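You operate a simulated robot arm through the tools that you are given. There is no shell and no other tool.

You are at the controls of a simulated two-armed robot. One attempt, no reset.

## Task
Lane 2 is jammed: set the crooked carton straight, release the held one and pick what the light shows.
Fine: put the red lever back; the straightened carton goes into the tote; press the green button once it is in.

Only the result counts: the job must be done as asked and must still hold three seconds after the hand-in. Knocking over, shifting, dropping, spilling or breaking anything else fails it.

## Robot
Two 7-joint arms with two-finger grippers on one trunk that stands fixed in place. Base frame: the origin is at the foot of the trunk, x ahead of it, y to its left, z up. Readings come in mm, rad, newtons and seconds.
The left shoulder is at [80, 164, 976], the right one opposite. With the tool pointing down near the work surface each hand reaches from about 100 to 640 mm from the base axis, measured 20 degrees to its own side. Payload 2.45 kg a hand.
The tool frame of a hand sits at the grasp point between the pads (the TCP): z along the fingers, y along the line on which they close. The tips reach 26 mm beyond it. The gripper opens to 96 mm; its body begins 69 mm behind the TCP.
Orientation is that of the tool frame in the base frame, as a unit quaternion [x, y, z, w]. With the fingers straight down and closing along the base's y, the tool's x points along the base's -x, its y along +y and its z along -z.

## Interface
- The arms move only by the tool nudge_tool. It takes "left_plan", "right_plan" or both (then of equal length, played together; a hand with none holds still); each is one flat list of numbers, 7 for each row, row after row: the shift along the tool's x, y, z in mm, then the turn, a rotation vector about the tool's x, y, z in rad, then the gripper command, from -1 (fully open) to 1 (shut), values between in proportion. In form: [x, y, z, ax, ay, az, gripper, x, y, z, ax, ay, az, gripper, ...]. A call has 1 to 20 rows; each row is the pose to reach, as a shift and turn from the pose commanded when the call began, along the tool's axes at that moment. Rows are played at 5 a second. More than 50 mm and 0.15 rad between two rows, or a gripper value outside its range, and nothing of the call is played. Where a pose cannot be reached the arm comes as near as it can. A force on the tool above 40 N (or 10 N above the force at the start of the call, whichever is more), or a blocked arm, ends the call early, and 0.2 s more pass. Each finger travels about 119.9 mm/s and halts on what it meets, pressing with about 32 N; the grip force reading is that of the motor and also rises with nothing between the fingers. The clock runs only during rows and for 0.2 s after the last one: add rows that repeat a pose to give the fingers time. The reply holds the time, the measured pose of the TCP, the force on the tool along the base axes, the opening and the grip force, in the units named above and with some noise, with the torque about the TCP (base axes, N m) and any sound that the robot's microphone picked up.
- Cameras (640 x 400 px; columns grow to the right, rows downward): "scene" is now at [230.8, 47.9, 1448.9]; the picture's right is [0.56, -0.83, -0.00], its down [-0.62, -0.42, -0.66] and it looks along [0.55, 0.37, -0.75] (base axes); focal length 255 px, centre (320, 200). "left" rides on the left gripper at [82, -3, -98] in its tool frame; the picture's right is [0.04, 1.00, 0.00], its down [-0.73, 0.03, -0.68] and it looks along [-0.68, 0.03, 0.73] (tool axes); focal length 256 px, centre (320, 200). "right" rides on the right gripper at [82, 3, -98] in its tool frame; the picture's right is [-0.04, 1.00, 0.00], its down [-0.73, -0.03, -0.68] and it looks along [-0.68, -0.03, 0.73] (tool axes); focal length 256 px, centre (320, 200). There is no depth. A picture from a camera that has moved, and an enlarged one, comes with that camera's place and axes in the base frame and with its lens. The place of the scene camera against the robot may be out by one fixed shift of up to 12 mm in any direction.
- get_image(camera): a new picture of that camera. The clock stands still meanwhile.
- move_column(by): moves the trunk up (or, below 0, down) by that many mm; the arms and the scene camera ride with it, the base frame stays. It gives what a move gives, with no picture.
- pan_tilt(pan, tilt): turns the head with the scene camera to pan (to the left, within 2.094 rad either way) and tilt (down, from -0.506 to 1.204), counted from straight ahead of the robot (the tilt from the chest, where the trunk bows). It gives what a move gives.
- enlarge(camera, box): a new picture of the part [left, top, right, bottom] of that camera's present view, enlarged. The clock stands still meanwhile.
- hand_in(): hands the job in; it is judged then, once.

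Places have to be worked out from the pictures, the camera data and where the tool is seen. Open the grippers and draw the arms clear of the work before you hand the job in, unless the task says otherwise.

The tools are called as a command line: name --argument value ..., lists and objects as JSON in quotes. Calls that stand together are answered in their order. nudge_tool: Moves the arms, as the interface text tells. Its arguments: {"type":"object","properties":{"left_plan":{"type":"array"},"right_plan":{"type":"array"}},"required":[]} The other tools are called the same way: move_column (by) moves the trunk up or down; pan_tilt (pan, tilt) turns the head that bears the scene camera; get_image (camera) takes a picture; enlarge (camera, box) takes an enlarged picture of a part of a camera's view; hand_in () hands the job in.

At the start:

```text
clock: 0.0
left_position: [435.3, 451.7, 1126.8]
left_ee_rot: [-0.001, 1.0, -0.001, 0.0]
left_ft_force: [0.3, 0.5, 0.1]
left_wrist_torque: [0.04, 0.04, 0.01]
left_grip_width: 95.7
left_grip_force: 0.0
right_position: [450.9, 54.3, 1066.3]
right_ee_rot: [-0.001, 1.0, 0.0, 0.0]
right_ft_force: [-0.1, 0.1, -0.1]
right_wrist_torque: [0.04, -0.02, -0.01]
right_grip_width: 96.0
right_grip_force: 0.1
trunk travel left (down, up): [-150.0, 417.0]
head pan, tilt (commanded): [0.597, 0.843]
```

scene: 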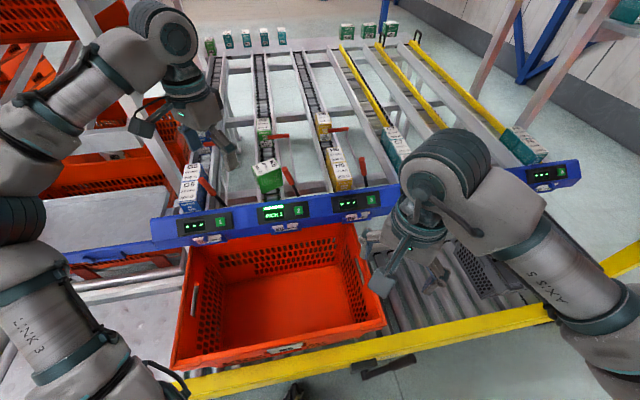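
right: 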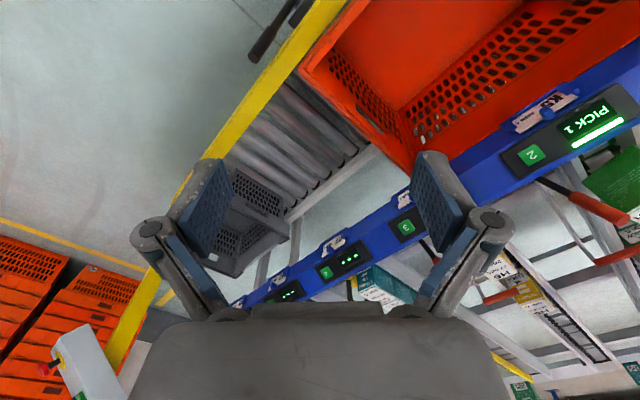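
left: 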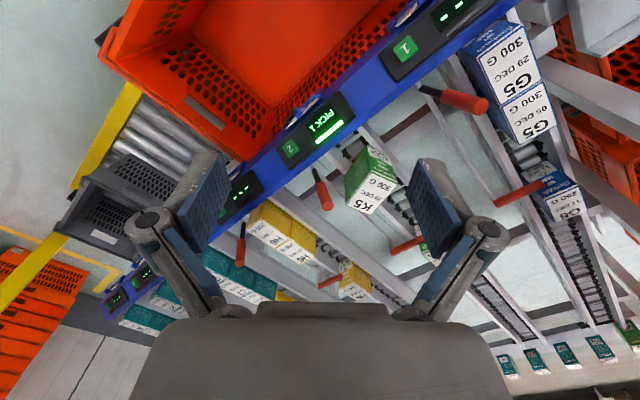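

The display at lane 2 shows "PICK 1"; a green carton sits crooked at lane 2's front. I'll look closer at lane 2 before moving.

enlarge --camera "scene" --box '[180, 80, 380, 240]'

enlarge --camera "left" --box '[240, 60, 560, 300]'

get_image --camera "scene"

```text
2.50 times, centred on (280, 160) of scene
camera zoom: at [230.8, 47.9, 1448.9], right [0.56, -0.83, 0.0], down [-0.62, -0.42, -0.66], along [0.55, 0.37, -0.75], focal length 637 px, centre (420, 300)
```

zoom: 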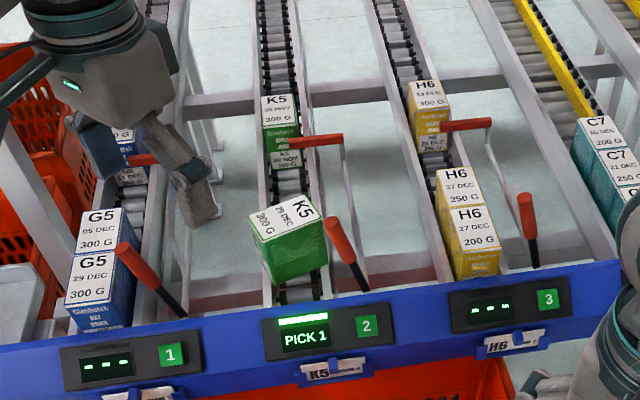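

```text
1.67 times, centred on (400, 180) of left
camera zoom: at [354.5, 446.9, 1225.4], right [-0.04, 1.0, 0.0], down [0.73, 0.03, 0.68], along [0.68, 0.03, -0.73], focal length 427 px, centre (187, 233)
```

zoom: 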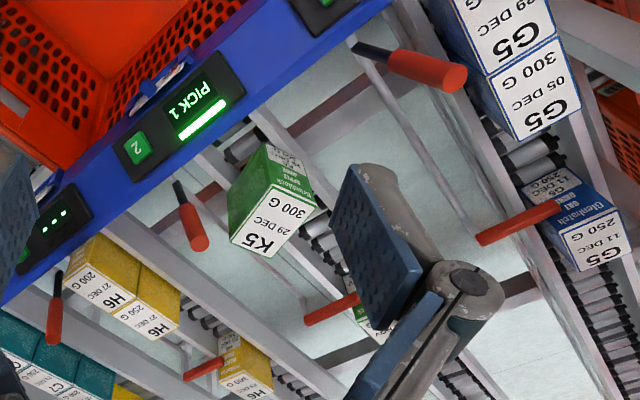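

```text
taken
camera scene: at [230.8, 47.9, 1448.9], right [0.56, -0.83, 0.0], down [-0.62, -0.42, -0.66], along [0.55, 0.37, -0.75], focal length 255 px, centre (320, 200)
```

scene: 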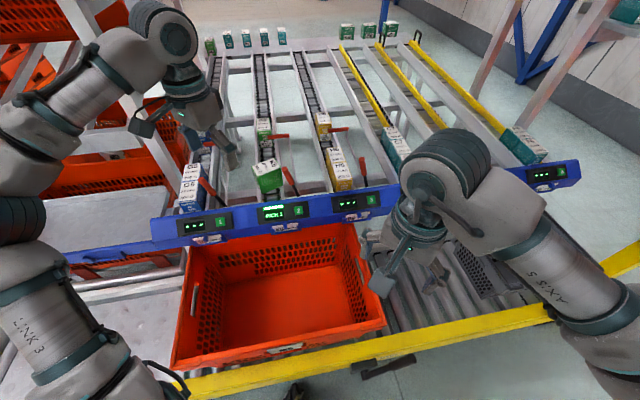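

Triangulating the two views puts the crooked K5 carton's top near [660, 550, 880]. I'll enlarge further on the carton, levers and panel.

enlarge --camera "scene" --box '[240, 150, 320, 200]'

enlarge --camera "scene" --box '[240, 110, 320, 160]'

enlarge --camera "scene" --box '[240, 180, 320, 230]'

enlarge --camera "left" --box '[270, 90, 430, 190]'

enlarge --camera "left" --box '[340, 130, 500, 270]'

```text
8.00 times, centred on (280, 175) of scene
camera zoom: at [230.8, 47.9, 1448.9], right [0.56, -0.83, 0.0], down [-0.62, -0.42, -0.66], along [0.55, 0.37, -0.75], focal length 2038 px, centre (640, 400)
```

zoom: 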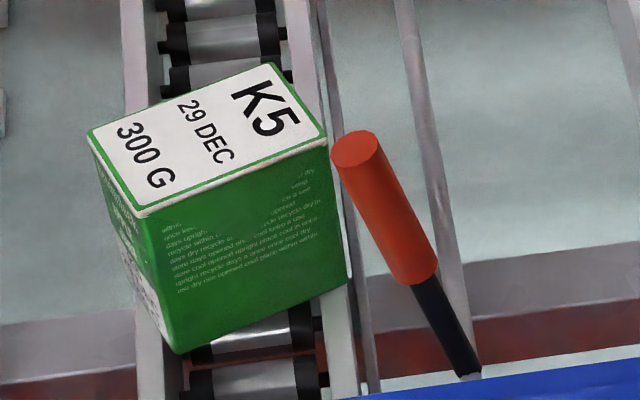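

```text
8.00 times, centred on (280, 135) of scene
camera zoom: at [230.8, 47.9, 1448.9], right [0.56, -0.83, 0.0], down [-0.62, -0.42, -0.66], along [0.55, 0.37, -0.75], focal length 2038 px, centre (640, 720)
```

zoom: 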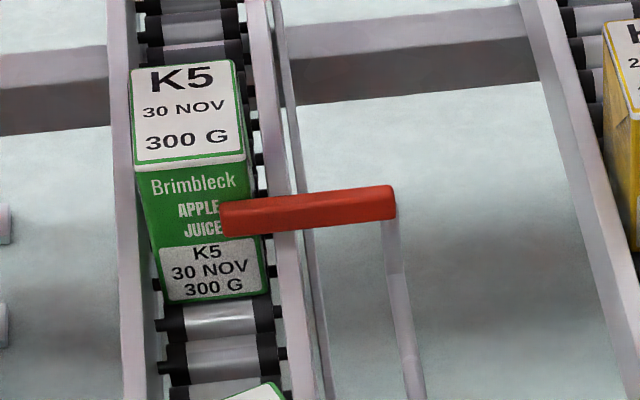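

```text
8.00 times, centred on (280, 205) of scene
camera zoom: at [230.8, 47.9, 1448.9], right [0.56, -0.83, 0.0], down [-0.62, -0.42, -0.66], along [0.55, 0.37, -0.75], focal length 2038 px, centre (640, 160)
```

zoom: 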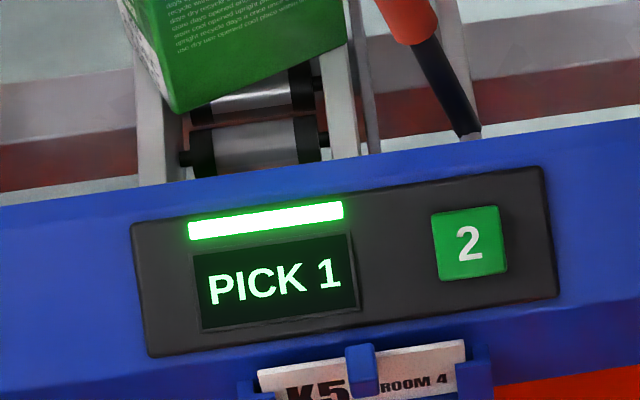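

```text
4.00 times, centred on (350, 140) of left
camera zoom: at [354.5, 446.9, 1225.4], right [-0.04, 1.0, 0.0], down [0.73, 0.03, 0.68], along [0.68, 0.03, -0.73], focal length 1024 px, centre (200, 440)
```

zoom: 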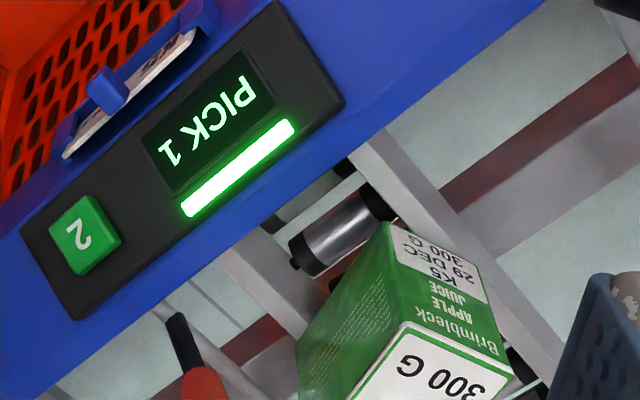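

```text
2.86 times, centred on (420, 200) of left
camera zoom: at [354.5, 446.9, 1225.4], right [-0.04, 1.0, 0.0], down [0.73, 0.03, 0.68], along [0.68, 0.03, -0.73], focal length 731 px, centre (34, 200)
```

zoom: 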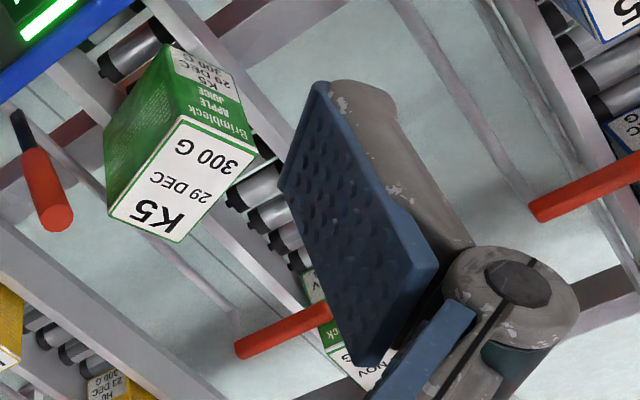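

The rail direction works out at 45°: lanes run along [0.71, 0.71], and the crooked K5 (about 84×56×82 mm) sits at about [665, 556], turned ~70° from straight. I'll move the left hand higher over lane 2 with its yaw aligned to the lane for a better look.

nudge_tool --left_plan '[-15, 5, 0, 0, 0, -0.13, -1, -30, 10, 0, 0, 0, -0.26, -1, -45, 15, 0, 0, 0, -0.39, -1, -60, 20, 0, 0, 0, -0.52, -1, -75, 25, 0, 0, 0, -0.65, -1, -90, 30, 0, 0, 0, -0.785, -1]'

```text
clock: 1.4
left_position: [522.4, 481.1, 1129.4]
left_ee_rot: [-0.384, 0.923, 0.0, 0.001]
left_ft_force: [-0.1, 0.5, -0.5]
left_wrist_torque: [0.04, -0.01, 0.04]
left_grip_width: 96.1
left_grip_force: 0.1
right_position: [446.1, 53.1, 1067.5]
right_ee_rot: [-0.002, 1.0, 0.001, 0.001]
right_ft_force: [-0.1, -0.6, -0.3]
right_wrist_torque: [-0.05, -0.02, -0.01]
right_grip_width: 96.0
right_grip_force: 0.0
trunk travel left (down, up): [-150.0, 417.0]
head pan, tilt (commanded): [0.597, 0.843]
```

The left tool now has its x along -L (camera on the operator's side). I'll look through it.

get_image --camera "left"

get_image --camera "scene"

```text
taken
camera left: at [467.4, 419.7, 1227.8], right [-0.74, 0.68, 0.0], down [0.5, 0.54, 0.68], along [0.46, 0.5, -0.73], focal length 256 px, centre (320, 200)
```

left: 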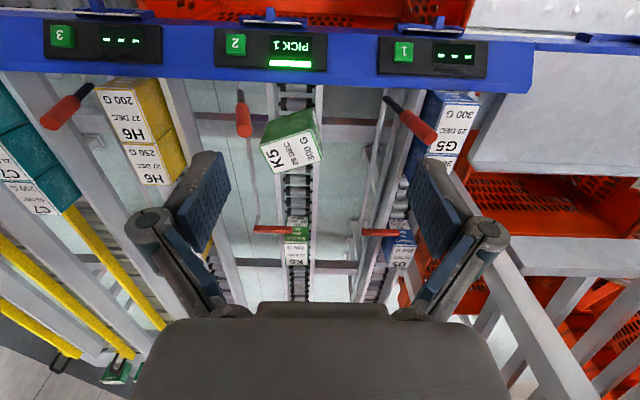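

```text
taken
camera scene: at [232.6, 47.6, 1448.6], right [0.56, -0.83, 0.0], down [-0.62, -0.42, -0.66], along [0.55, 0.37, -0.75], focal length 255 px, centre (320, 200)
```

scene: 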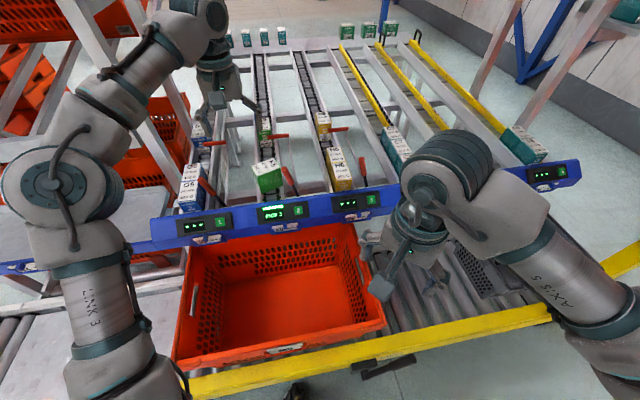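

The view now is aligned with the lanes. Enlarging the lane 2 lever, carton, and gate.

enlarge --camera "left" --box '[220, 70, 340, 190]'

enlarge --camera "left" --box '[230, 190, 340, 310]'

enlarge --camera "left" --box '[350, 80, 470, 200]'

enlarge --camera "left" --box '[210, 10, 350, 110]'

```text
3.33 times, centred on (280, 130) of left
camera zoom: at [467.4, 419.7, 1227.8], right [-0.74, 0.68, 0.0], down [0.5, 0.54, 0.68], along [0.46, 0.5, -0.73], focal length 853 px, centre (453, 433)
```

zoom: 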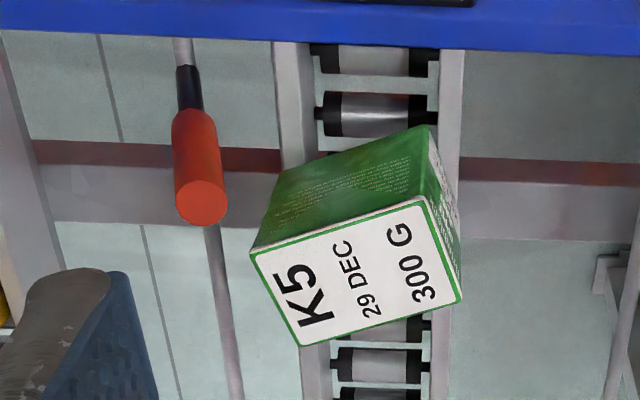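

```text
3.33 times, centred on (285, 250) of left
camera zoom: at [467.4, 419.7, 1227.8], right [-0.74, 0.68, 0.0], down [0.5, 0.54, 0.68], along [0.46, 0.5, -0.73], focal length 853 px, centre (437, 33)
```

zoom: 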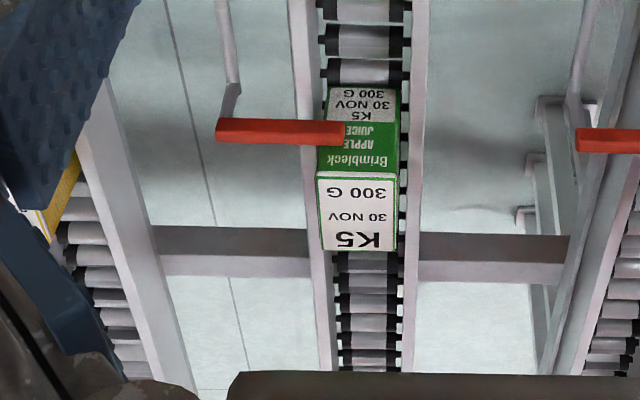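

```text
3.33 times, centred on (410, 140) of left
camera zoom: at [467.4, 419.7, 1227.8], right [-0.74, 0.68, 0.0], down [0.5, 0.54, 0.68], along [0.46, 0.5, -0.73], focal length 853 px, centre (20, 400)
```

zoom: 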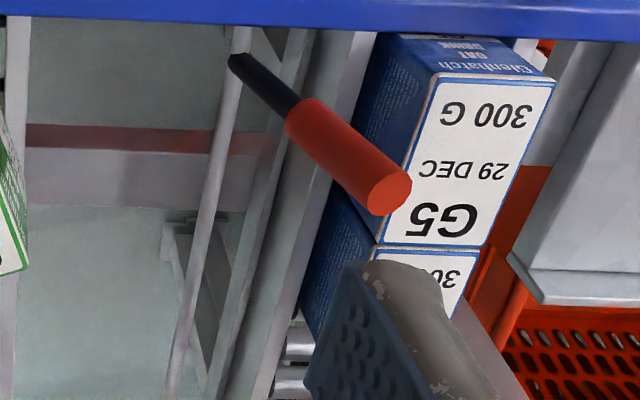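

```text
4.00 times, centred on (280, 60) of left
camera zoom: at [467.4, 419.7, 1227.8], right [-0.74, 0.68, 0.0], down [0.5, 0.54, 0.68], along [0.46, 0.5, -0.73], focal length 1024 px, centre (480, 760)
```

zoom: 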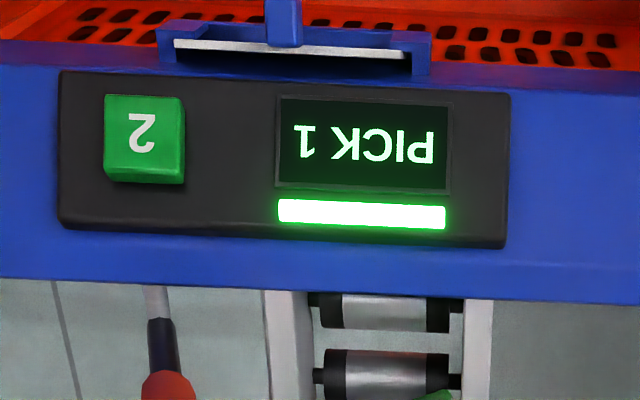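

Left-camera stereo puts the K5 carton top centre near [652, 553, 880], with the lever top near [645, 469, 925]. I'll bring the open left hand over the carton at TCP z≈1000, staying above the lever.

nudge_tool --left_plan '[-28, -8, 24, 0, 0, 0, -1, -57, -16, 50, 0, 0, 0, -1, -85, -24, 76, 0, 0, 0, -1, -114, -32, 102, 0, 0, 0, -1, -142, -41, 125, 0, 0, 0, -1]'

get_image --camera "left"

get_image --camera "scene"

```text
clock: 2.6
left_position: [603.6, 532.1, 994.4]
left_ee_rot: [-0.382, 0.924, -0.001, 0.002]
left_ft_force: [0.1, 0.1, 0.5]
left_wrist_torque: [0.0, 0.03, 0.02]
left_grip_width: 96.0
left_grip_force: 0.1
left hand out of reach, approached as far as the arm can: row 4, 5
right_position: [444.1, 53.0, 1067.8]
right_ee_rot: [-0.001, 1.0, 0.0, 0.001]
right_ft_force: [0.1, -0.5, -0.8]
right_wrist_torque: [-0.03, -0.02, 0.01]
right_grip_width: 95.8
right_grip_force: 0.1
trunk travel left (down, up): [-150.0, 417.0]
head pan, tilt (commanded): [0.597, 0.843]
```

```text
taken
camera left: at [549.0, 471.7, 1092.6], right [-0.73, 0.68, 0.0], down [0.5, 0.54, 0.68], along [0.46, 0.5, -0.73], focal length 256 px, centre (320, 200)
```

left: 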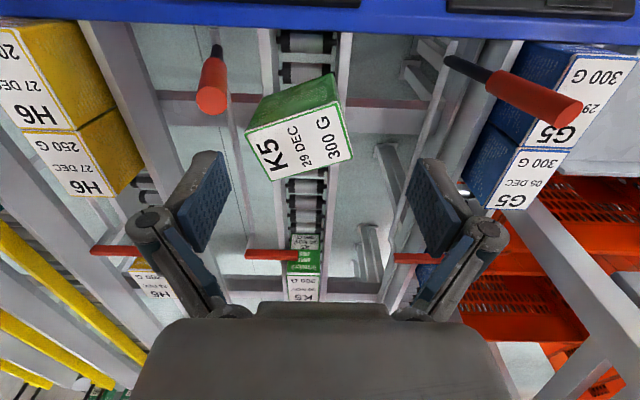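

```text
taken
camera scene: at [231.1, 47.5, 1448.8], right [0.56, -0.83, 0.0], down [-0.62, -0.42, -0.66], along [0.55, 0.37, -0.75], focal length 255 px, centre (320, 200)
```

scene: 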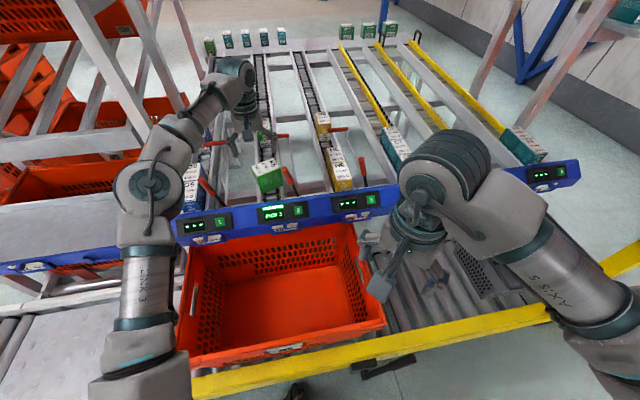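

Reach with vertical fingers ends at about [604, 532, 994], so I'll need to tilt the fingers outward. First a closer look from here.

enlarge --camera "left" --box '[180, 30, 370, 190]'

enlarge --camera "left" --box '[220, 170, 360, 310]'

enlarge --camera "scene" --box '[180, 40, 320, 200]'

```text
2.50 times, centred on (275, 110) of left
camera zoom: at [549.0, 471.7, 1092.6], right [-0.73, 0.68, 0.0], down [0.5, 0.54, 0.68], along [0.46, 0.5, -0.73], focal length 640 px, centre (432, 425)
```

zoom: 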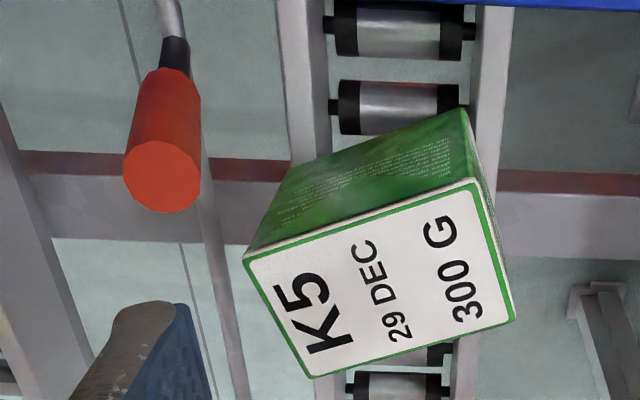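

```text
2.86 times, centred on (290, 240) of left
camera zoom: at [549.0, 471.7, 1092.6], right [-0.73, 0.68, 0.0], down [0.5, 0.54, 0.68], along [0.46, 0.5, -0.73], focal length 731 px, centre (406, 86)
```

zoom: 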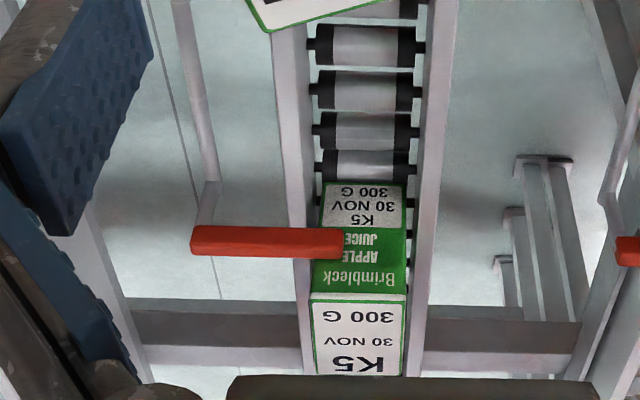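

```text
2.50 times, centred on (250, 120) of scene
camera zoom: at [231.1, 47.5, 1448.8], right [0.56, -0.83, 0.0], down [-0.62, -0.42, -0.66], along [0.55, 0.37, -0.75], focal length 637 px, centre (495, 400)
```

zoom: 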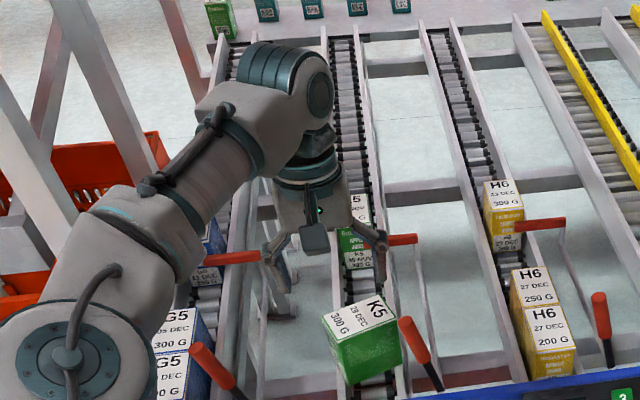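

The held 30 NOV carton sits behind a red gate bar that is on the same torsion rod as the red-handled lever on the right of lane 2. The crooked carton rests across the guide rails. I'll tilt the left fingers 30° outward (about tool y) to gain reach.

nudge_tool --left_plan '[0, 0, 0, 0, -0.131, 0, -1, 0, 0, 0, 0, -0.262, 0, -1, 0, 0, 0, 0, -0.393, 0, -1, 0, 0, 0, 0, -0.524, 0, -1, 0, 0, 0, 0, -0.524, 0, -1]'

get_image --camera "left"

```text
clock: 3.8
left_position: [604.8, 533.0, 995.2]
left_ee_rot: [-0.37, 0.892, 0.099, 0.241]
left_ft_force: [-0.2, 0.5, 0.1]
left_wrist_torque: [-0.01, 0.0, -0.01]
left_grip_width: 96.2
left_grip_force: 0.0
right_position: [446.2, 53.7, 1068.8]
right_ee_rot: [-0.001, 1.0, -0.001, 0.002]
right_ft_force: [-0.5, -0.4, -0.2]
right_wrist_torque: [0.03, -0.02, 0.0]
right_grip_width: 96.0
right_grip_force: 0.0
trunk travel left (down, up): [-150.0, 417.0]
head pan, tilt (commanded): [0.597, 0.843]
```

```text
taken
camera left: at [523.2, 445.5, 1038.3], right [-0.73, 0.68, -0.02], down [0.18, 0.23, 0.96], along [0.66, 0.7, -0.29], focal length 256 px, centre (320, 200)
```

left: 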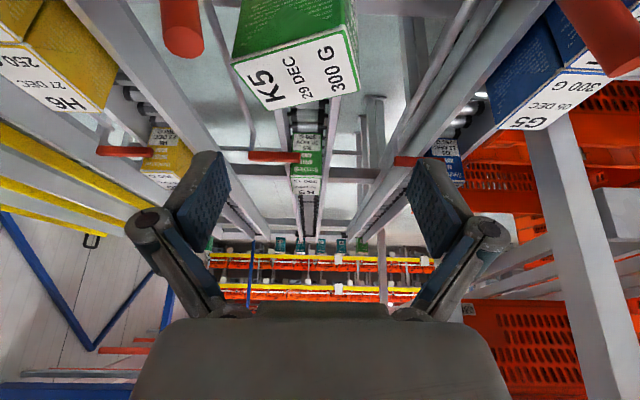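

The tilt worked with the TCP unmoved at [605, 533, 995]. I'll enlarge this low-angle view for heights.

enlarge --camera "left" --box '[150, 0, 380, 130]'

enlarge --camera "left" --box '[235, 110, 365, 230]'

```text
2.78 times, centred on (265, 65) of left
camera zoom: at [523.2, 445.5, 1038.3], right [-0.73, 0.68, -0.02], down [0.18, 0.23, 0.96], along [0.66, 0.7, -0.29], focal length 712 px, centre (473, 576)
```

zoom: 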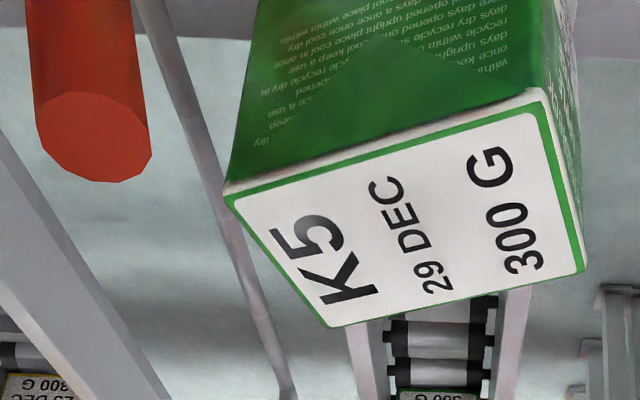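

```text
3.33 times, centred on (300, 170) of left
camera zoom: at [523.2, 445.5, 1038.3], right [-0.73, 0.68, -0.02], down [0.18, 0.23, 0.96], along [0.66, 0.7, -0.29], focal length 853 px, centre (387, 300)
```

zoom: 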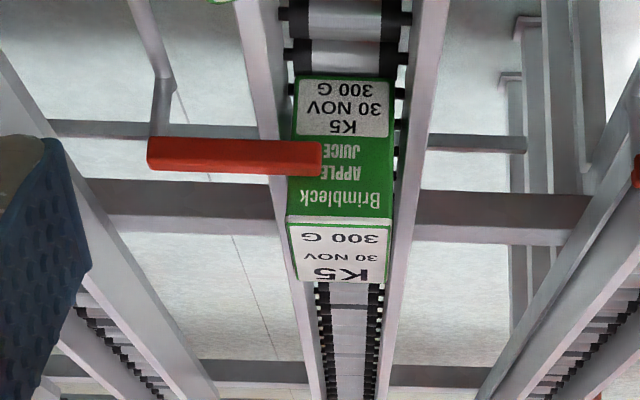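

Stereo from the last two views gives the carton top at about z 887–898, centred [644, 549], long axis at 156°, and about 83×53×84 mm. It rests on the rails about 43 mm above the rollers. I'll raise the trunk 80 mm so the wrist works nearer to shoulder height and gains reach.

move_column --by 80

```text
clock: 5.0
left_position: [605.4, 533.6, 1074.0]
left_ee_rot: [-0.369, 0.892, 0.099, 0.24]
left_ft_force: [0.9, -0.6, 0.4]
left_wrist_torque: [0.01, -0.01, -0.01]
left_grip_width: 96.0
left_grip_force: 0.1
right_position: [446.6, 51.9, 1147.5]
right_ee_rot: [0.0, 1.0, 0.001, -0.001]
right_ft_force: [0.9, 0.5, 0.3]
right_wrist_torque: [-0.04, 0.02, 0.02]
right_grip_width: 95.8
right_grip_force: 0.0
trunk travel left (down, up): [-230.0, 337.0]
head pan, tilt (commanded): [0.597, 0.843]
```

Now I turn the left tool +69° clockwise about the lane normal so it closes on the carton's short side. It comes down to a hover at TCP [644, 549, 955].

nudge_tool --left_plan '[3.0, -1.8, 13.6, 0.0565, 0, 0.1212, -1, 6.0, -3.7, 27.1, 0.1131, 0, 0.2425, -1, 9.1, -5.5, 40.7, 0.1696, 0, 0.3637, -1, 12.1, -7.3, 54.2, 0.2261, 0, 0.485, -1, 15.1, -9.2, 67.8, 0.2827, 0, 0.6062, -1, 18.1, -11, 81.3, 0.3392, 0, 0.7275, -1, 21.2, -12.8, 94.9, 0.3957, 0, 0.8487, -1, 24.2, -14.7, 108.4, 0.4523, 0, 0.97, -1, 27.2, -16.5, 122, 0.5088, 0, 1.0912, -1, 27.2, -16.5, 122, 0.5088, 0, 1.0912, -1]'

get_image --camera "left"

get_image --camera "scene"

```text
clock: 7.2
left_position: [643.0, 548.1, 956.0]
left_ee_rot: [0.211, 0.948, -0.008, 0.237]
left_ft_force: [-0.1, -0.1, -0.9]
left_wrist_torque: [0.04, 0.03, 0.0]
left_grip_width: 96.0
left_grip_force: 0.0
right_position: [445.1, 52.0, 1148.2]
right_ee_rot: [-0.001, 1.0, 0.001, 0.003]
right_ft_force: [-0.1, 0.1, -0.1]
right_wrist_torque: [0.04, 0.0, -0.01]
right_grip_width: 95.9
right_grip_force: 0.0
trunk travel left (down, up): [-230.0, 337.0]
head pan, tilt (commanded): [0.597, 0.843]
```

```text
taken
camera left: at [534.1, 587.5, 1005.6], right [0.37, 0.93, 0.07], down [0.3, -0.18, 0.94], along [0.88, -0.33, -0.34], focal length 256 px, centre (320, 200)
```

left: 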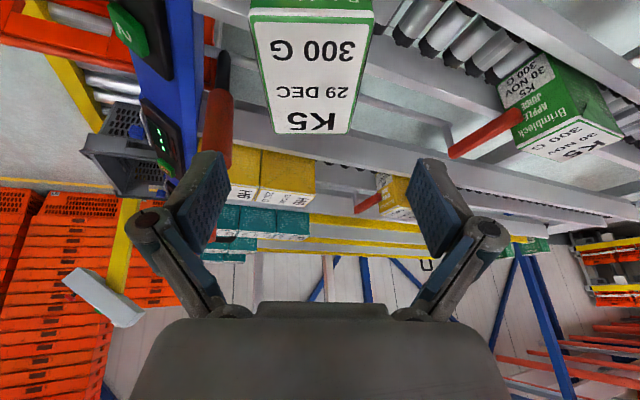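

```text
taken
camera scene: at [155.2, 49.2, 1537.6], right [0.56, -0.83, 0.0], down [-0.62, -0.42, -0.66], along [0.55, 0.37, -0.75], focal length 255 px, centre (320, 200)
```

scene: 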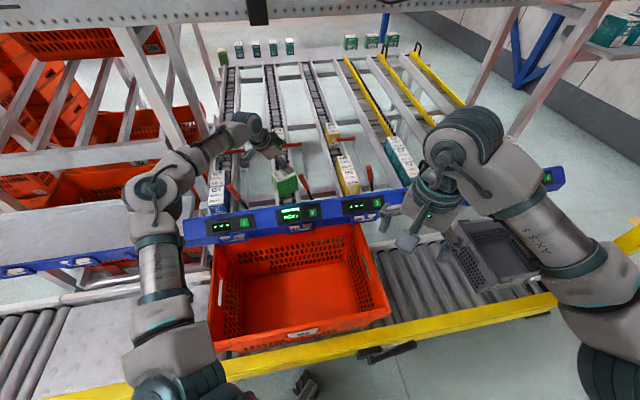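

The carton is aligned with the gripper: its centre plane lies about 5.5 mm off in tool -y, which a straight vertical descent removes because of the tilt. I'll descend 71 mm with the fingers open.

nudge_tool --left_plan '[8, -1.5, 15.7, 0, 0, 0, -1, 16, -3, 31.5, 0, 0, 0, -1, 24, -4.5, 47, 0, 0, 0, -1, 32, -6, 63, 0, 0, 0, -1, 32, -6, 63, 0, 0, 0, -1]'

get_image --camera "left"

enlarge --camera "scene" --box '[220, 110, 350, 230]'

```text
clock: 8.4
left_position: [642.4, 549.5, 886.3]
left_ee_rot: [0.21, 0.948, -0.009, 0.237]
left_ft_force: [-0.2, -0.2, 0.0]
left_wrist_torque: [-0.02, -0.01, 0.01]
left_grip_width: 96.3
left_grip_force: 0.0
right_position: [445.0, 51.4, 1149.2]
right_ee_rot: [-0.002, 1.0, 0.0, 0.002]
right_ft_force: [0.3, -0.1, 0.1]
right_wrist_torque: [-0.01, -0.01, 0.01]
right_grip_width: 96.0
right_grip_force: 0.0
trunk travel left (down, up): [-230.0, 337.0]
head pan, tilt (commanded): [0.597, 0.843]
```

```text
taken
camera left: at [533.5, 588.0, 935.9], right [0.37, 0.93, 0.07], down [0.3, -0.18, 0.94], along [0.88, -0.33, -0.34], focal length 256 px, centre (320, 200)
```

left: 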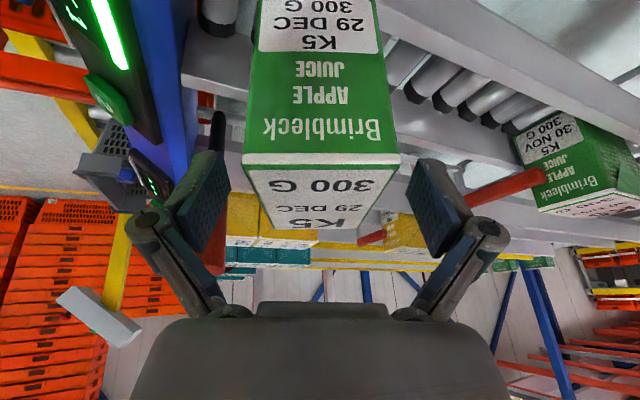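

```text
3.33 times, centred on (285, 170) of scene
camera zoom: at [155.4, 49.1, 1537.6], right [0.56, -0.83, 0.0], down [-0.62, -0.42, -0.66], along [0.55, 0.37, -0.75], focal length 849 px, centre (437, 300)
```

zoom: 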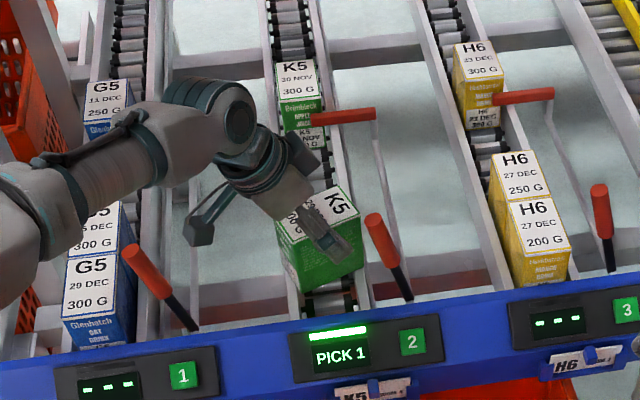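

The carton is centred between the pads, and the TCP is about 7 mm below its top face. Closing the gripper in place now.

nudge_tool --left_plan '[0, 0, 0, 0, 0, 0, 0, 0, 0, 0, 0, 0, 0, 0.4, 0, 0, 0, 0, 0, 0, 1, 0, 0, 0, 0, 0, 0, 1, 0, 0, 0, 0, 0, 0, 1]'

get_image --camera "left"

```text
clock: 9.6
left_position: [643.9, 548.2, 887.4]
left_ee_rot: [0.21, 0.949, -0.009, 0.237]
left_ft_force: [0.7, 0.5, 3.9]
left_wrist_torque: [-0.22, -0.21, -0.01]
left_grip_width: 54.4
left_grip_force: 32.0
right_position: [445.3, 52.0, 1149.3]
right_ee_rot: [-0.001, 1.0, 0.002, 0.001]
right_ft_force: [-0.4, 0.4, 0.0]
right_wrist_torque: [0.0, 0.02, -0.03]
right_grip_width: 96.2
right_grip_force: 0.2
trunk travel left (down, up): [-230.0, 337.0]
head pan, tilt (commanded): [0.597, 0.843]
```

```text
taken
camera left: at [533.6, 587.8, 936.4], right [0.37, 0.93, 0.07], down [0.3, -0.18, 0.94], along [0.88, -0.33, -0.34], focal length 256 px, centre (320, 200)
```

left: 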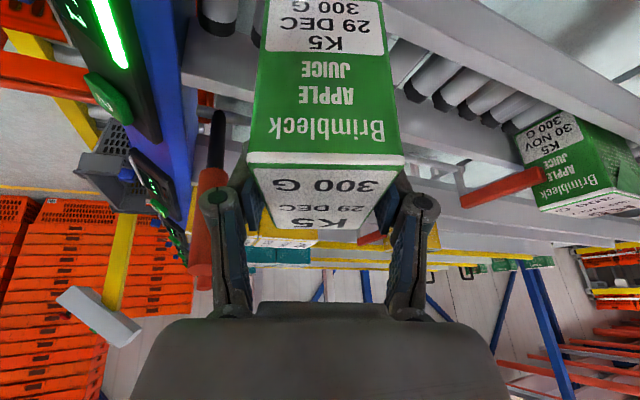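

The grip holds at 54.4 mm width. I'll lift the carton 50 mm straight up.

nudge_tool --left_plan '[-4.5, 0.8, -8.9, 0, 0, 0, 1, -11.3, 2.1, -22.2, 0, 0, 0, 1, -18, 3.4, -35.5, 0, 0, 0, 1, -22.6, 4.2, -44.4, 0, 0, 0, 1, -22.6, 4.2, -44.4, 0, 0, 0, 1]'

get_image --camera "left"

enlarge --camera "scene" --box '[220, 110, 350, 230]'

```text
clock: 10.8
left_position: [643.3, 549.9, 933.7]
left_ee_rot: [0.211, 0.949, -0.009, 0.236]
left_ft_force: [-0.4, 0.0, -3.2]
left_wrist_torque: [0.01, -0.02, -0.02]
left_grip_width: 54.5
left_grip_force: 31.7
right_position: [446.5, 53.4, 1147.3]
right_ee_rot: [0.0, 1.0, 0.001, 0.0]
right_ft_force: [-0.9, -0.5, 0.8]
right_wrist_torque: [0.01, 0.02, -0.01]
right_grip_width: 96.2
right_grip_force: 0.1
trunk travel left (down, up): [-230.0, 337.0]
head pan, tilt (commanded): [0.597, 0.843]
```

```text
taken
camera left: at [534.0, 589.1, 985.0], right [0.37, 0.93, 0.06], down [0.3, -0.18, 0.94], along [0.88, -0.33, -0.34], focal length 256 px, centre (320, 200)
```

left: 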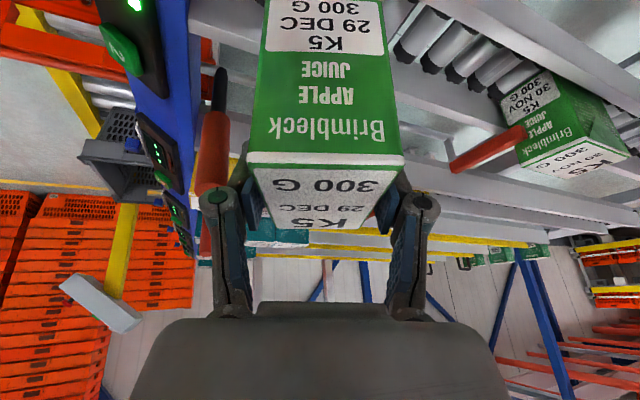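

```text
3.33 times, centred on (285, 170) of scene
camera zoom: at [156.3, 49.6, 1537.4], right [0.56, -0.83, 0.0], down [-0.62, -0.42, -0.66], along [0.55, 0.37, -0.75], focal length 849 px, centre (437, 300)
```

zoom: 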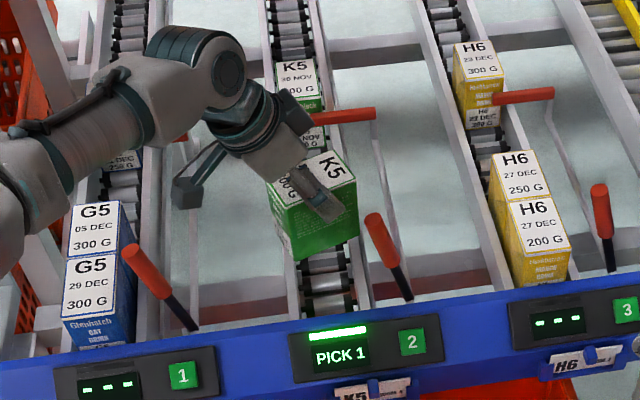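

The carton is free (about 3.2 N) and level with the lane plane. Now I'll rotate it back 69° counter-clockwise about the lane normal while shifting up-lane to R≈65, L≈885 (x 672, y 580), clear of the lever.

nudge_tool --left_plan '[-1.1, 4.4, 1.0, -0.0565, 0, -0.1212, 1, -2.2, 8.8, 2.0, -0.1131, 0, -0.2425, 1, -3.4, 13.2, 3.0, -0.1696, 0, -0.3637, 1, -4.5, 17.6, 4.0, -0.2261, 0, -0.485, 1, -5.6, 21.9, 4.9, -0.2827, 0, -0.6062, 1, -6.7, 26.3, 5.9, -0.3392, 0, -0.7275, 1, -7.9, 30.7, 6.9, -0.3957, 0, -0.8487, 1, -9, 35.1, 7.9, -0.4523, 0, -0.97, 1, -10.1, 39.5, 8.9, -0.5088, 0, -1.0912, 1, -10.1, 39.5, 8.9, -0.5088, 0, -1.0912, 1]'

get_image --camera "left"

enlarge --camera "scene" --box '[220, 110, 350, 230]'

```text
clock: 13.0
left_position: [671.4, 580.2, 934.8]
left_ee_rot: [-0.372, 0.891, 0.1, 0.24]
left_ft_force: [1.3, -0.8, -1.6]
left_wrist_torque: [-0.01, 0.02, -0.01]
left_grip_width: 55.0
left_grip_force: 31.9
right_position: [444.8, 53.1, 1148.5]
right_ee_rot: [-0.001, 1.0, 0.0, 0.001]
right_ft_force: [0.2, 0.3, 0.3]
right_wrist_torque: [0.01, -0.03, -0.03]
right_grip_width: 96.0
right_grip_force: 0.0
trunk travel left (down, up): [-230.0, 337.0]
head pan, tilt (commanded): [0.597, 0.843]
```

```text
taken
camera left: at [590.0, 492.2, 978.9], right [-0.73, 0.68, -0.02], down [0.18, 0.23, 0.96], along [0.66, 0.7, -0.29], focal length 256 px, centre (320, 200)
```

left: 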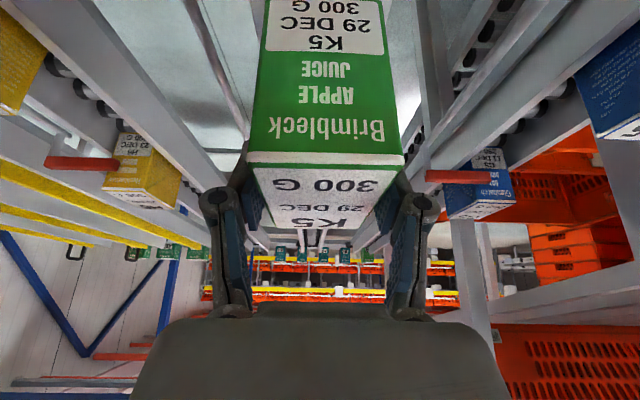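

```text
3.33 times, centred on (285, 170) of scene
camera zoom: at [156.3, 49.0, 1537.5], right [0.56, -0.83, 0.0], down [-0.62, -0.42, -0.66], along [0.55, 0.37, -0.75], focal length 849 px, centre (437, 300)
```

zoom: 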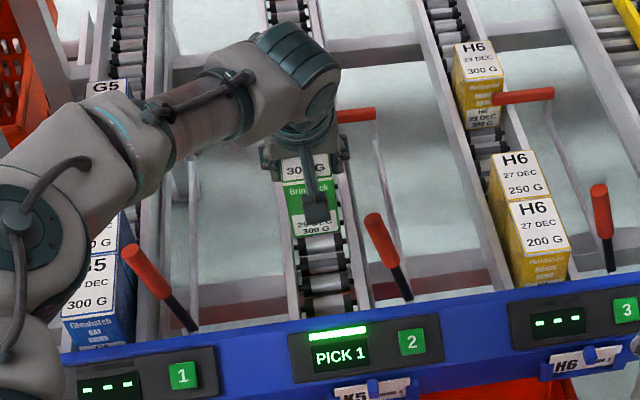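

The carton is now square to the lane with its label forward. The scene camera lies almost in lane 2's vertical plane, so I'll enlarge to check lateral centring between the rails.

enlarge --camera "scene" --box '[285, 150, 345, 200]'

enlarge --camera "left" --box '[180, 0, 470, 200]'

```text
8.00 times, centred on (315, 175) of scene
camera zoom: at [156.3, 49.0, 1537.5], right [0.56, -0.83, 0.0], down [-0.62, -0.42, -0.66], along [0.55, 0.37, -0.75], focal length 2038 px, centre (360, 400)
```

zoom: 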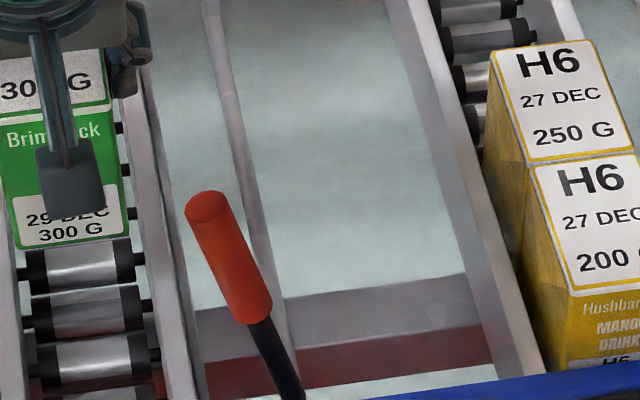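

```text
2.00 times, centred on (325, 100) of left
camera zoom: at [590.0, 492.2, 978.9], right [-0.73, 0.68, -0.02], down [0.18, 0.23, 0.96], along [0.66, 0.7, -0.29], focal length 512 px, centre (310, 400)
```

zoom: 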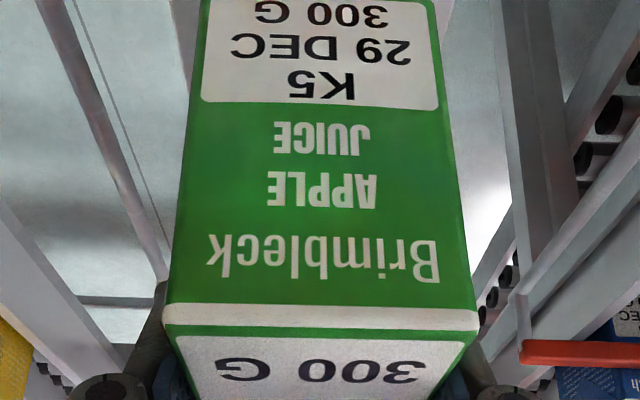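

Centring the zoom on lane 2's rails and carton.

enlarge --camera "scene" --box '[255, 145, 325, 200]'

```text
7.27 times, centred on (290, 172) of scene
camera zoom: at [156.3, 49.0, 1537.5], right [0.56, -0.83, 0.0], down [-0.62, -0.42, -0.66], along [0.55, 0.37, -0.75], focal length 1853 px, centre (538, 400)
```

zoom: 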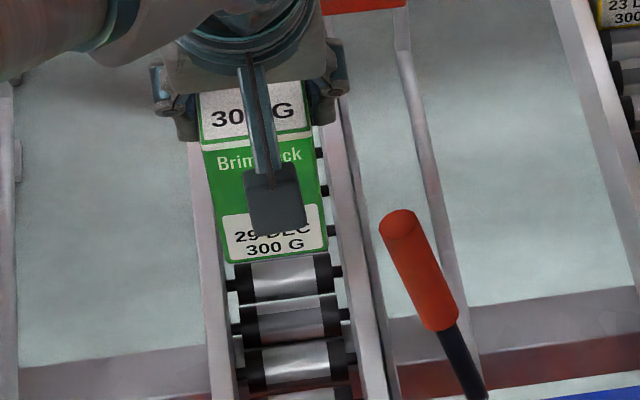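

Carton centre appears about 2–3 mm left of the mid-line between the rails. I'll shift 2 mm right and lower 60 mm into the lane in small steps.

nudge_tool --left_plan '[5, -2, 8.6, 0, 0, 0, 1, 10, -2, 17.2, 0, 0, 0, 1, 15, -2, 25.9, 0, 0, 0, 1, 20, -2, 34.5, 0, 0, 0, 1, 25, -2, 43.1, 0, 0, 0, 1, 30.2, -2, 51.8, 0, 0, 0, 1, 30.2, -2, 51.8, 0, 0, 0, 1]'

get_image --camera "left"

enlarge --camera "scene" --box '[255, 145, 325, 200]'

```text
clock: 14.6
left_position: [673.2, 578.0, 873.9]
left_ee_rot: [-0.37, 0.892, 0.098, 0.24]
left_ft_force: [0.1, 0.1, -2.0]
left_wrist_torque: [0.0, -0.02, -0.01]
left_grip_width: 54.5
left_grip_force: 32.3
right_position: [446.4, 51.2, 1148.6]
right_ee_rot: [-0.001, 1.0, 0.001, 0.001]
right_ft_force: [0.1, 1.1, -0.3]
right_wrist_torque: [0.0, 0.02, 0.01]
right_grip_width: 96.1
right_grip_force: 0.0
trunk travel left (down, up): [-230.0, 337.0]
head pan, tilt (commanded): [0.597, 0.843]
```

```text
taken
camera left: at [592.2, 489.6, 917.9], right [-0.73, 0.68, -0.02], down [0.18, 0.23, 0.96], along [0.66, 0.69, -0.29], focal length 256 px, centre (320, 200)
```

left: 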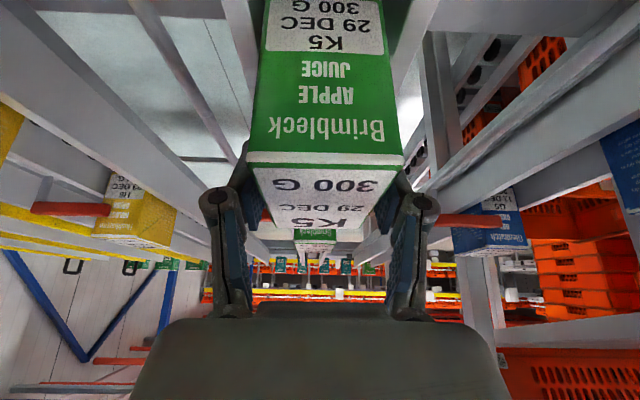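

```text
7.27 times, centred on (290, 172) of scene
camera zoom: at [156.4, 49.1, 1537.5], right [0.56, -0.83, 0.0], down [-0.62, -0.42, -0.66], along [0.55, 0.37, -0.75], focal length 1853 px, centre (538, 400)
```

zoom: 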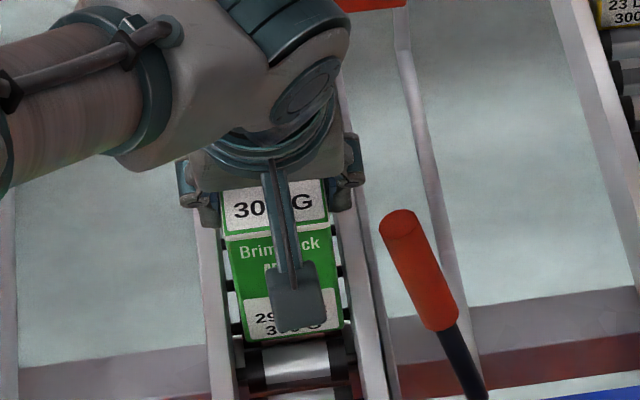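

No contact so far and the carton sits between the rails. I'll lower another 18 mm toward the rollers in fine steps.

nudge_tool --left_plan '[3, 0.5, 5.2, 0, 0, 0, 1, 5, 0.5, 8.6, 0, 0, 0, 1, 6.5, 0.5, 11.2, 0, 0, 0, 1, 8, 0.5, 13.8, 0, 0, 0, 1, 8, 0.5, 13.8, 0, 0, 0, 1]'

enlarge --camera "scene" --box '[255, 145, 325, 200]'

get_image --camera "left"

```text
clock: 15.8
left_position: [672.3, 579.1, 858.8]
left_ee_rot: [-0.37, 0.892, 0.099, 0.24]
left_ft_force: [-0.1, 0.3, -2.4]
left_wrist_torque: [0.0, 0.01, -0.03]
left_grip_width: 54.5
left_grip_force: 31.7
right_position: [445.1, 53.3, 1149.1]
right_ee_rot: [-0.001, 1.0, 0.001, 0.001]
right_ft_force: [-1.2, 0.2, 0.6]
right_wrist_torque: [-0.01, -0.02, -0.01]
right_grip_width: 95.7
right_grip_force: 0.1
trunk travel left (down, up): [-230.0, 337.0]
head pan, tilt (commanded): [0.597, 0.843]
```

```text
7.27 times, centred on (290, 172) of scene
camera zoom: at [156.5, 49.1, 1537.5], right [0.56, -0.83, 0.0], down [-0.62, -0.42, -0.66], along [0.55, 0.37, -0.75], focal length 1853 px, centre (538, 400)
```

zoom: 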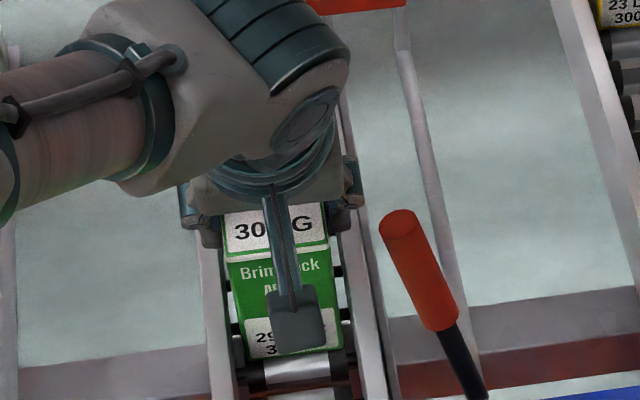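

```text
taken
camera left: at [591.8, 491.1, 902.2], right [-0.73, 0.68, -0.02], down [0.19, 0.23, 0.96], along [0.66, 0.69, -0.29], focal length 256 px, centre (320, 200)
```

left: 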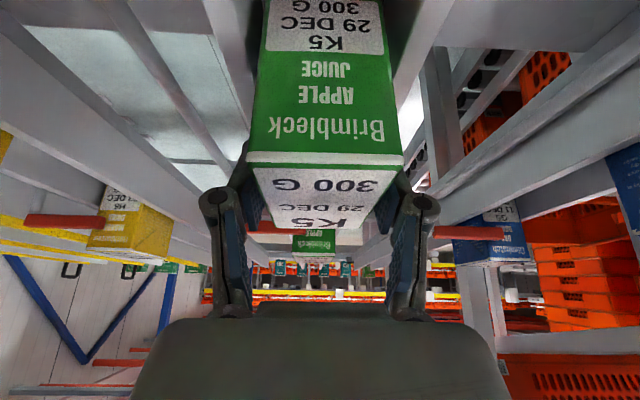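

Still no contact (-2.4 N weight). Lowering another 12 mm in small steps.

nudge_tool --left_plan '[1.5, 0, 2.6, 0, 0, 0, 1, 3, 0, 5.2, 0, 0, 0, 1, 4, 0, 6.9, 0, 0, 0, 1, 5, 0, 8.6, 0, 0, 0, 1, 6, 0, 10.4, 0, 0, 0, 1]'

enlarge --camera "scene" --box '[255, 145, 325, 200]'

```text
clock: 17.0
left_position: [670.5, 576.3, 850.3]
left_ee_rot: [-0.37, 0.891, 0.099, 0.244]
left_ft_force: [-1.5, -1.4, 23.0]
left_wrist_torque: [0.25, -0.18, 0.01]
left_grip_width: 54.6
left_grip_force: 32.4
right_position: [443.6, 49.8, 1148.4]
right_ee_rot: [-0.001, 1.0, 0.002, 0.001]
right_ft_force: [0.6, -0.6, 0.0]
right_wrist_torque: [0.0, 0.0, 0.04]
right_grip_width: 96.3
right_grip_force: 0.1
trunk travel left (down, up): [-230.0, 337.0]
head pan, tilt (commanded): [0.597, 0.843]
```

```text
7.27 times, centred on (290, 172) of scene
camera zoom: at [151.0, 42.7, 1538.5], right [0.56, -0.83, 0.0], down [-0.62, -0.42, -0.66], along [0.55, 0.38, -0.75], focal length 1853 px, centre (538, 400)
```

zoom: 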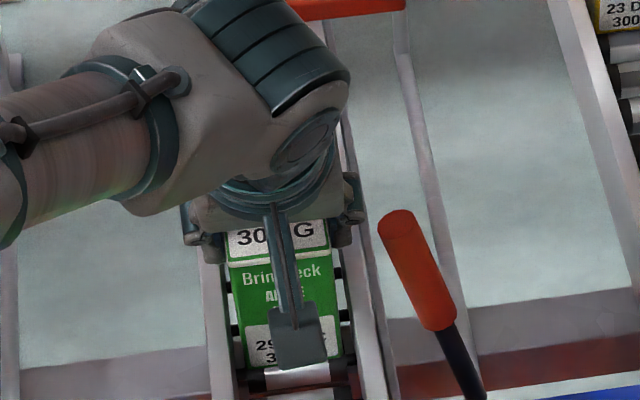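

Contact at 23 N: the carton is on the rollers (TCP z 850). I'll ease up 3 mm and then open the gripper so the carton can roll to its front stop.

nudge_tool --left_plan '[-1, 0, -1.8, 0, 0, 0, 1, -1.5, 0, -2.6, 0, 0, 0, 1, -1.5, 0, -2.6, 0, 0, 0, -0.35, -1.5, 0, -2.6, 0, 0, 0, -0.7, -1.5, 0, -2.6, 0, 0, 0, -0.7, -1.5, 0, -2.6, 0, 0, 0, -0.7, -1.5, 0, -2.6, 0, 0, 0, -0.7]'

enlarge --camera "scene" --box '[255, 145, 325, 200]'

get_image --camera "left"

```text
clock: 18.6
left_position: [672.9, 580.7, 848.1]
left_ee_rot: [-0.371, 0.892, 0.098, 0.241]
left_ft_force: [0.0, -0.5, -0.9]
left_wrist_torque: [0.0, -0.01, -0.02]
left_grip_width: 81.7
left_grip_force: 0.0
right_position: [444.8, 52.8, 1148.7]
right_ee_rot: [-0.002, 1.0, 0.0, 0.002]
right_ft_force: [0.3, -0.5, -0.2]
right_wrist_torque: [-0.02, 0.02, 0.02]
right_grip_width: 96.1
right_grip_force: 0.0
trunk travel left (down, up): [-230.0, 337.0]
head pan, tilt (commanded): [0.597, 0.843]
```

```text
7.27 times, centred on (290, 172) of scene
camera zoom: at [155.9, 49.7, 1537.5], right [0.56, -0.83, 0.0], down [-0.62, -0.42, -0.66], along [0.55, 0.37, -0.75], focal length 1853 px, centre (538, 400)
```

zoom: 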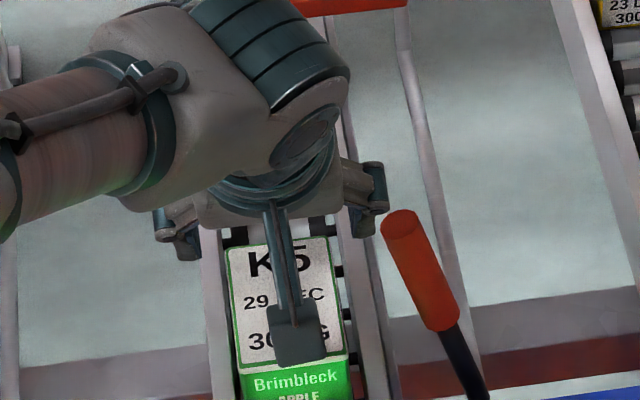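

```text
taken
camera left: at [591.0, 492.2, 893.1], right [-0.73, 0.68, -0.02], down [0.18, 0.23, 0.96], along [0.66, 0.69, -0.29], focal length 256 px, centre (320, 200)
```

left: 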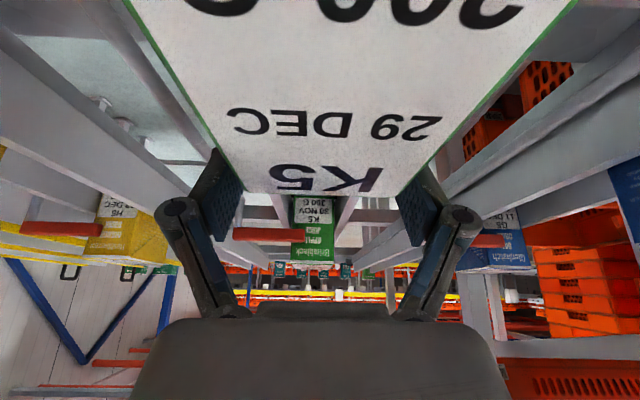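

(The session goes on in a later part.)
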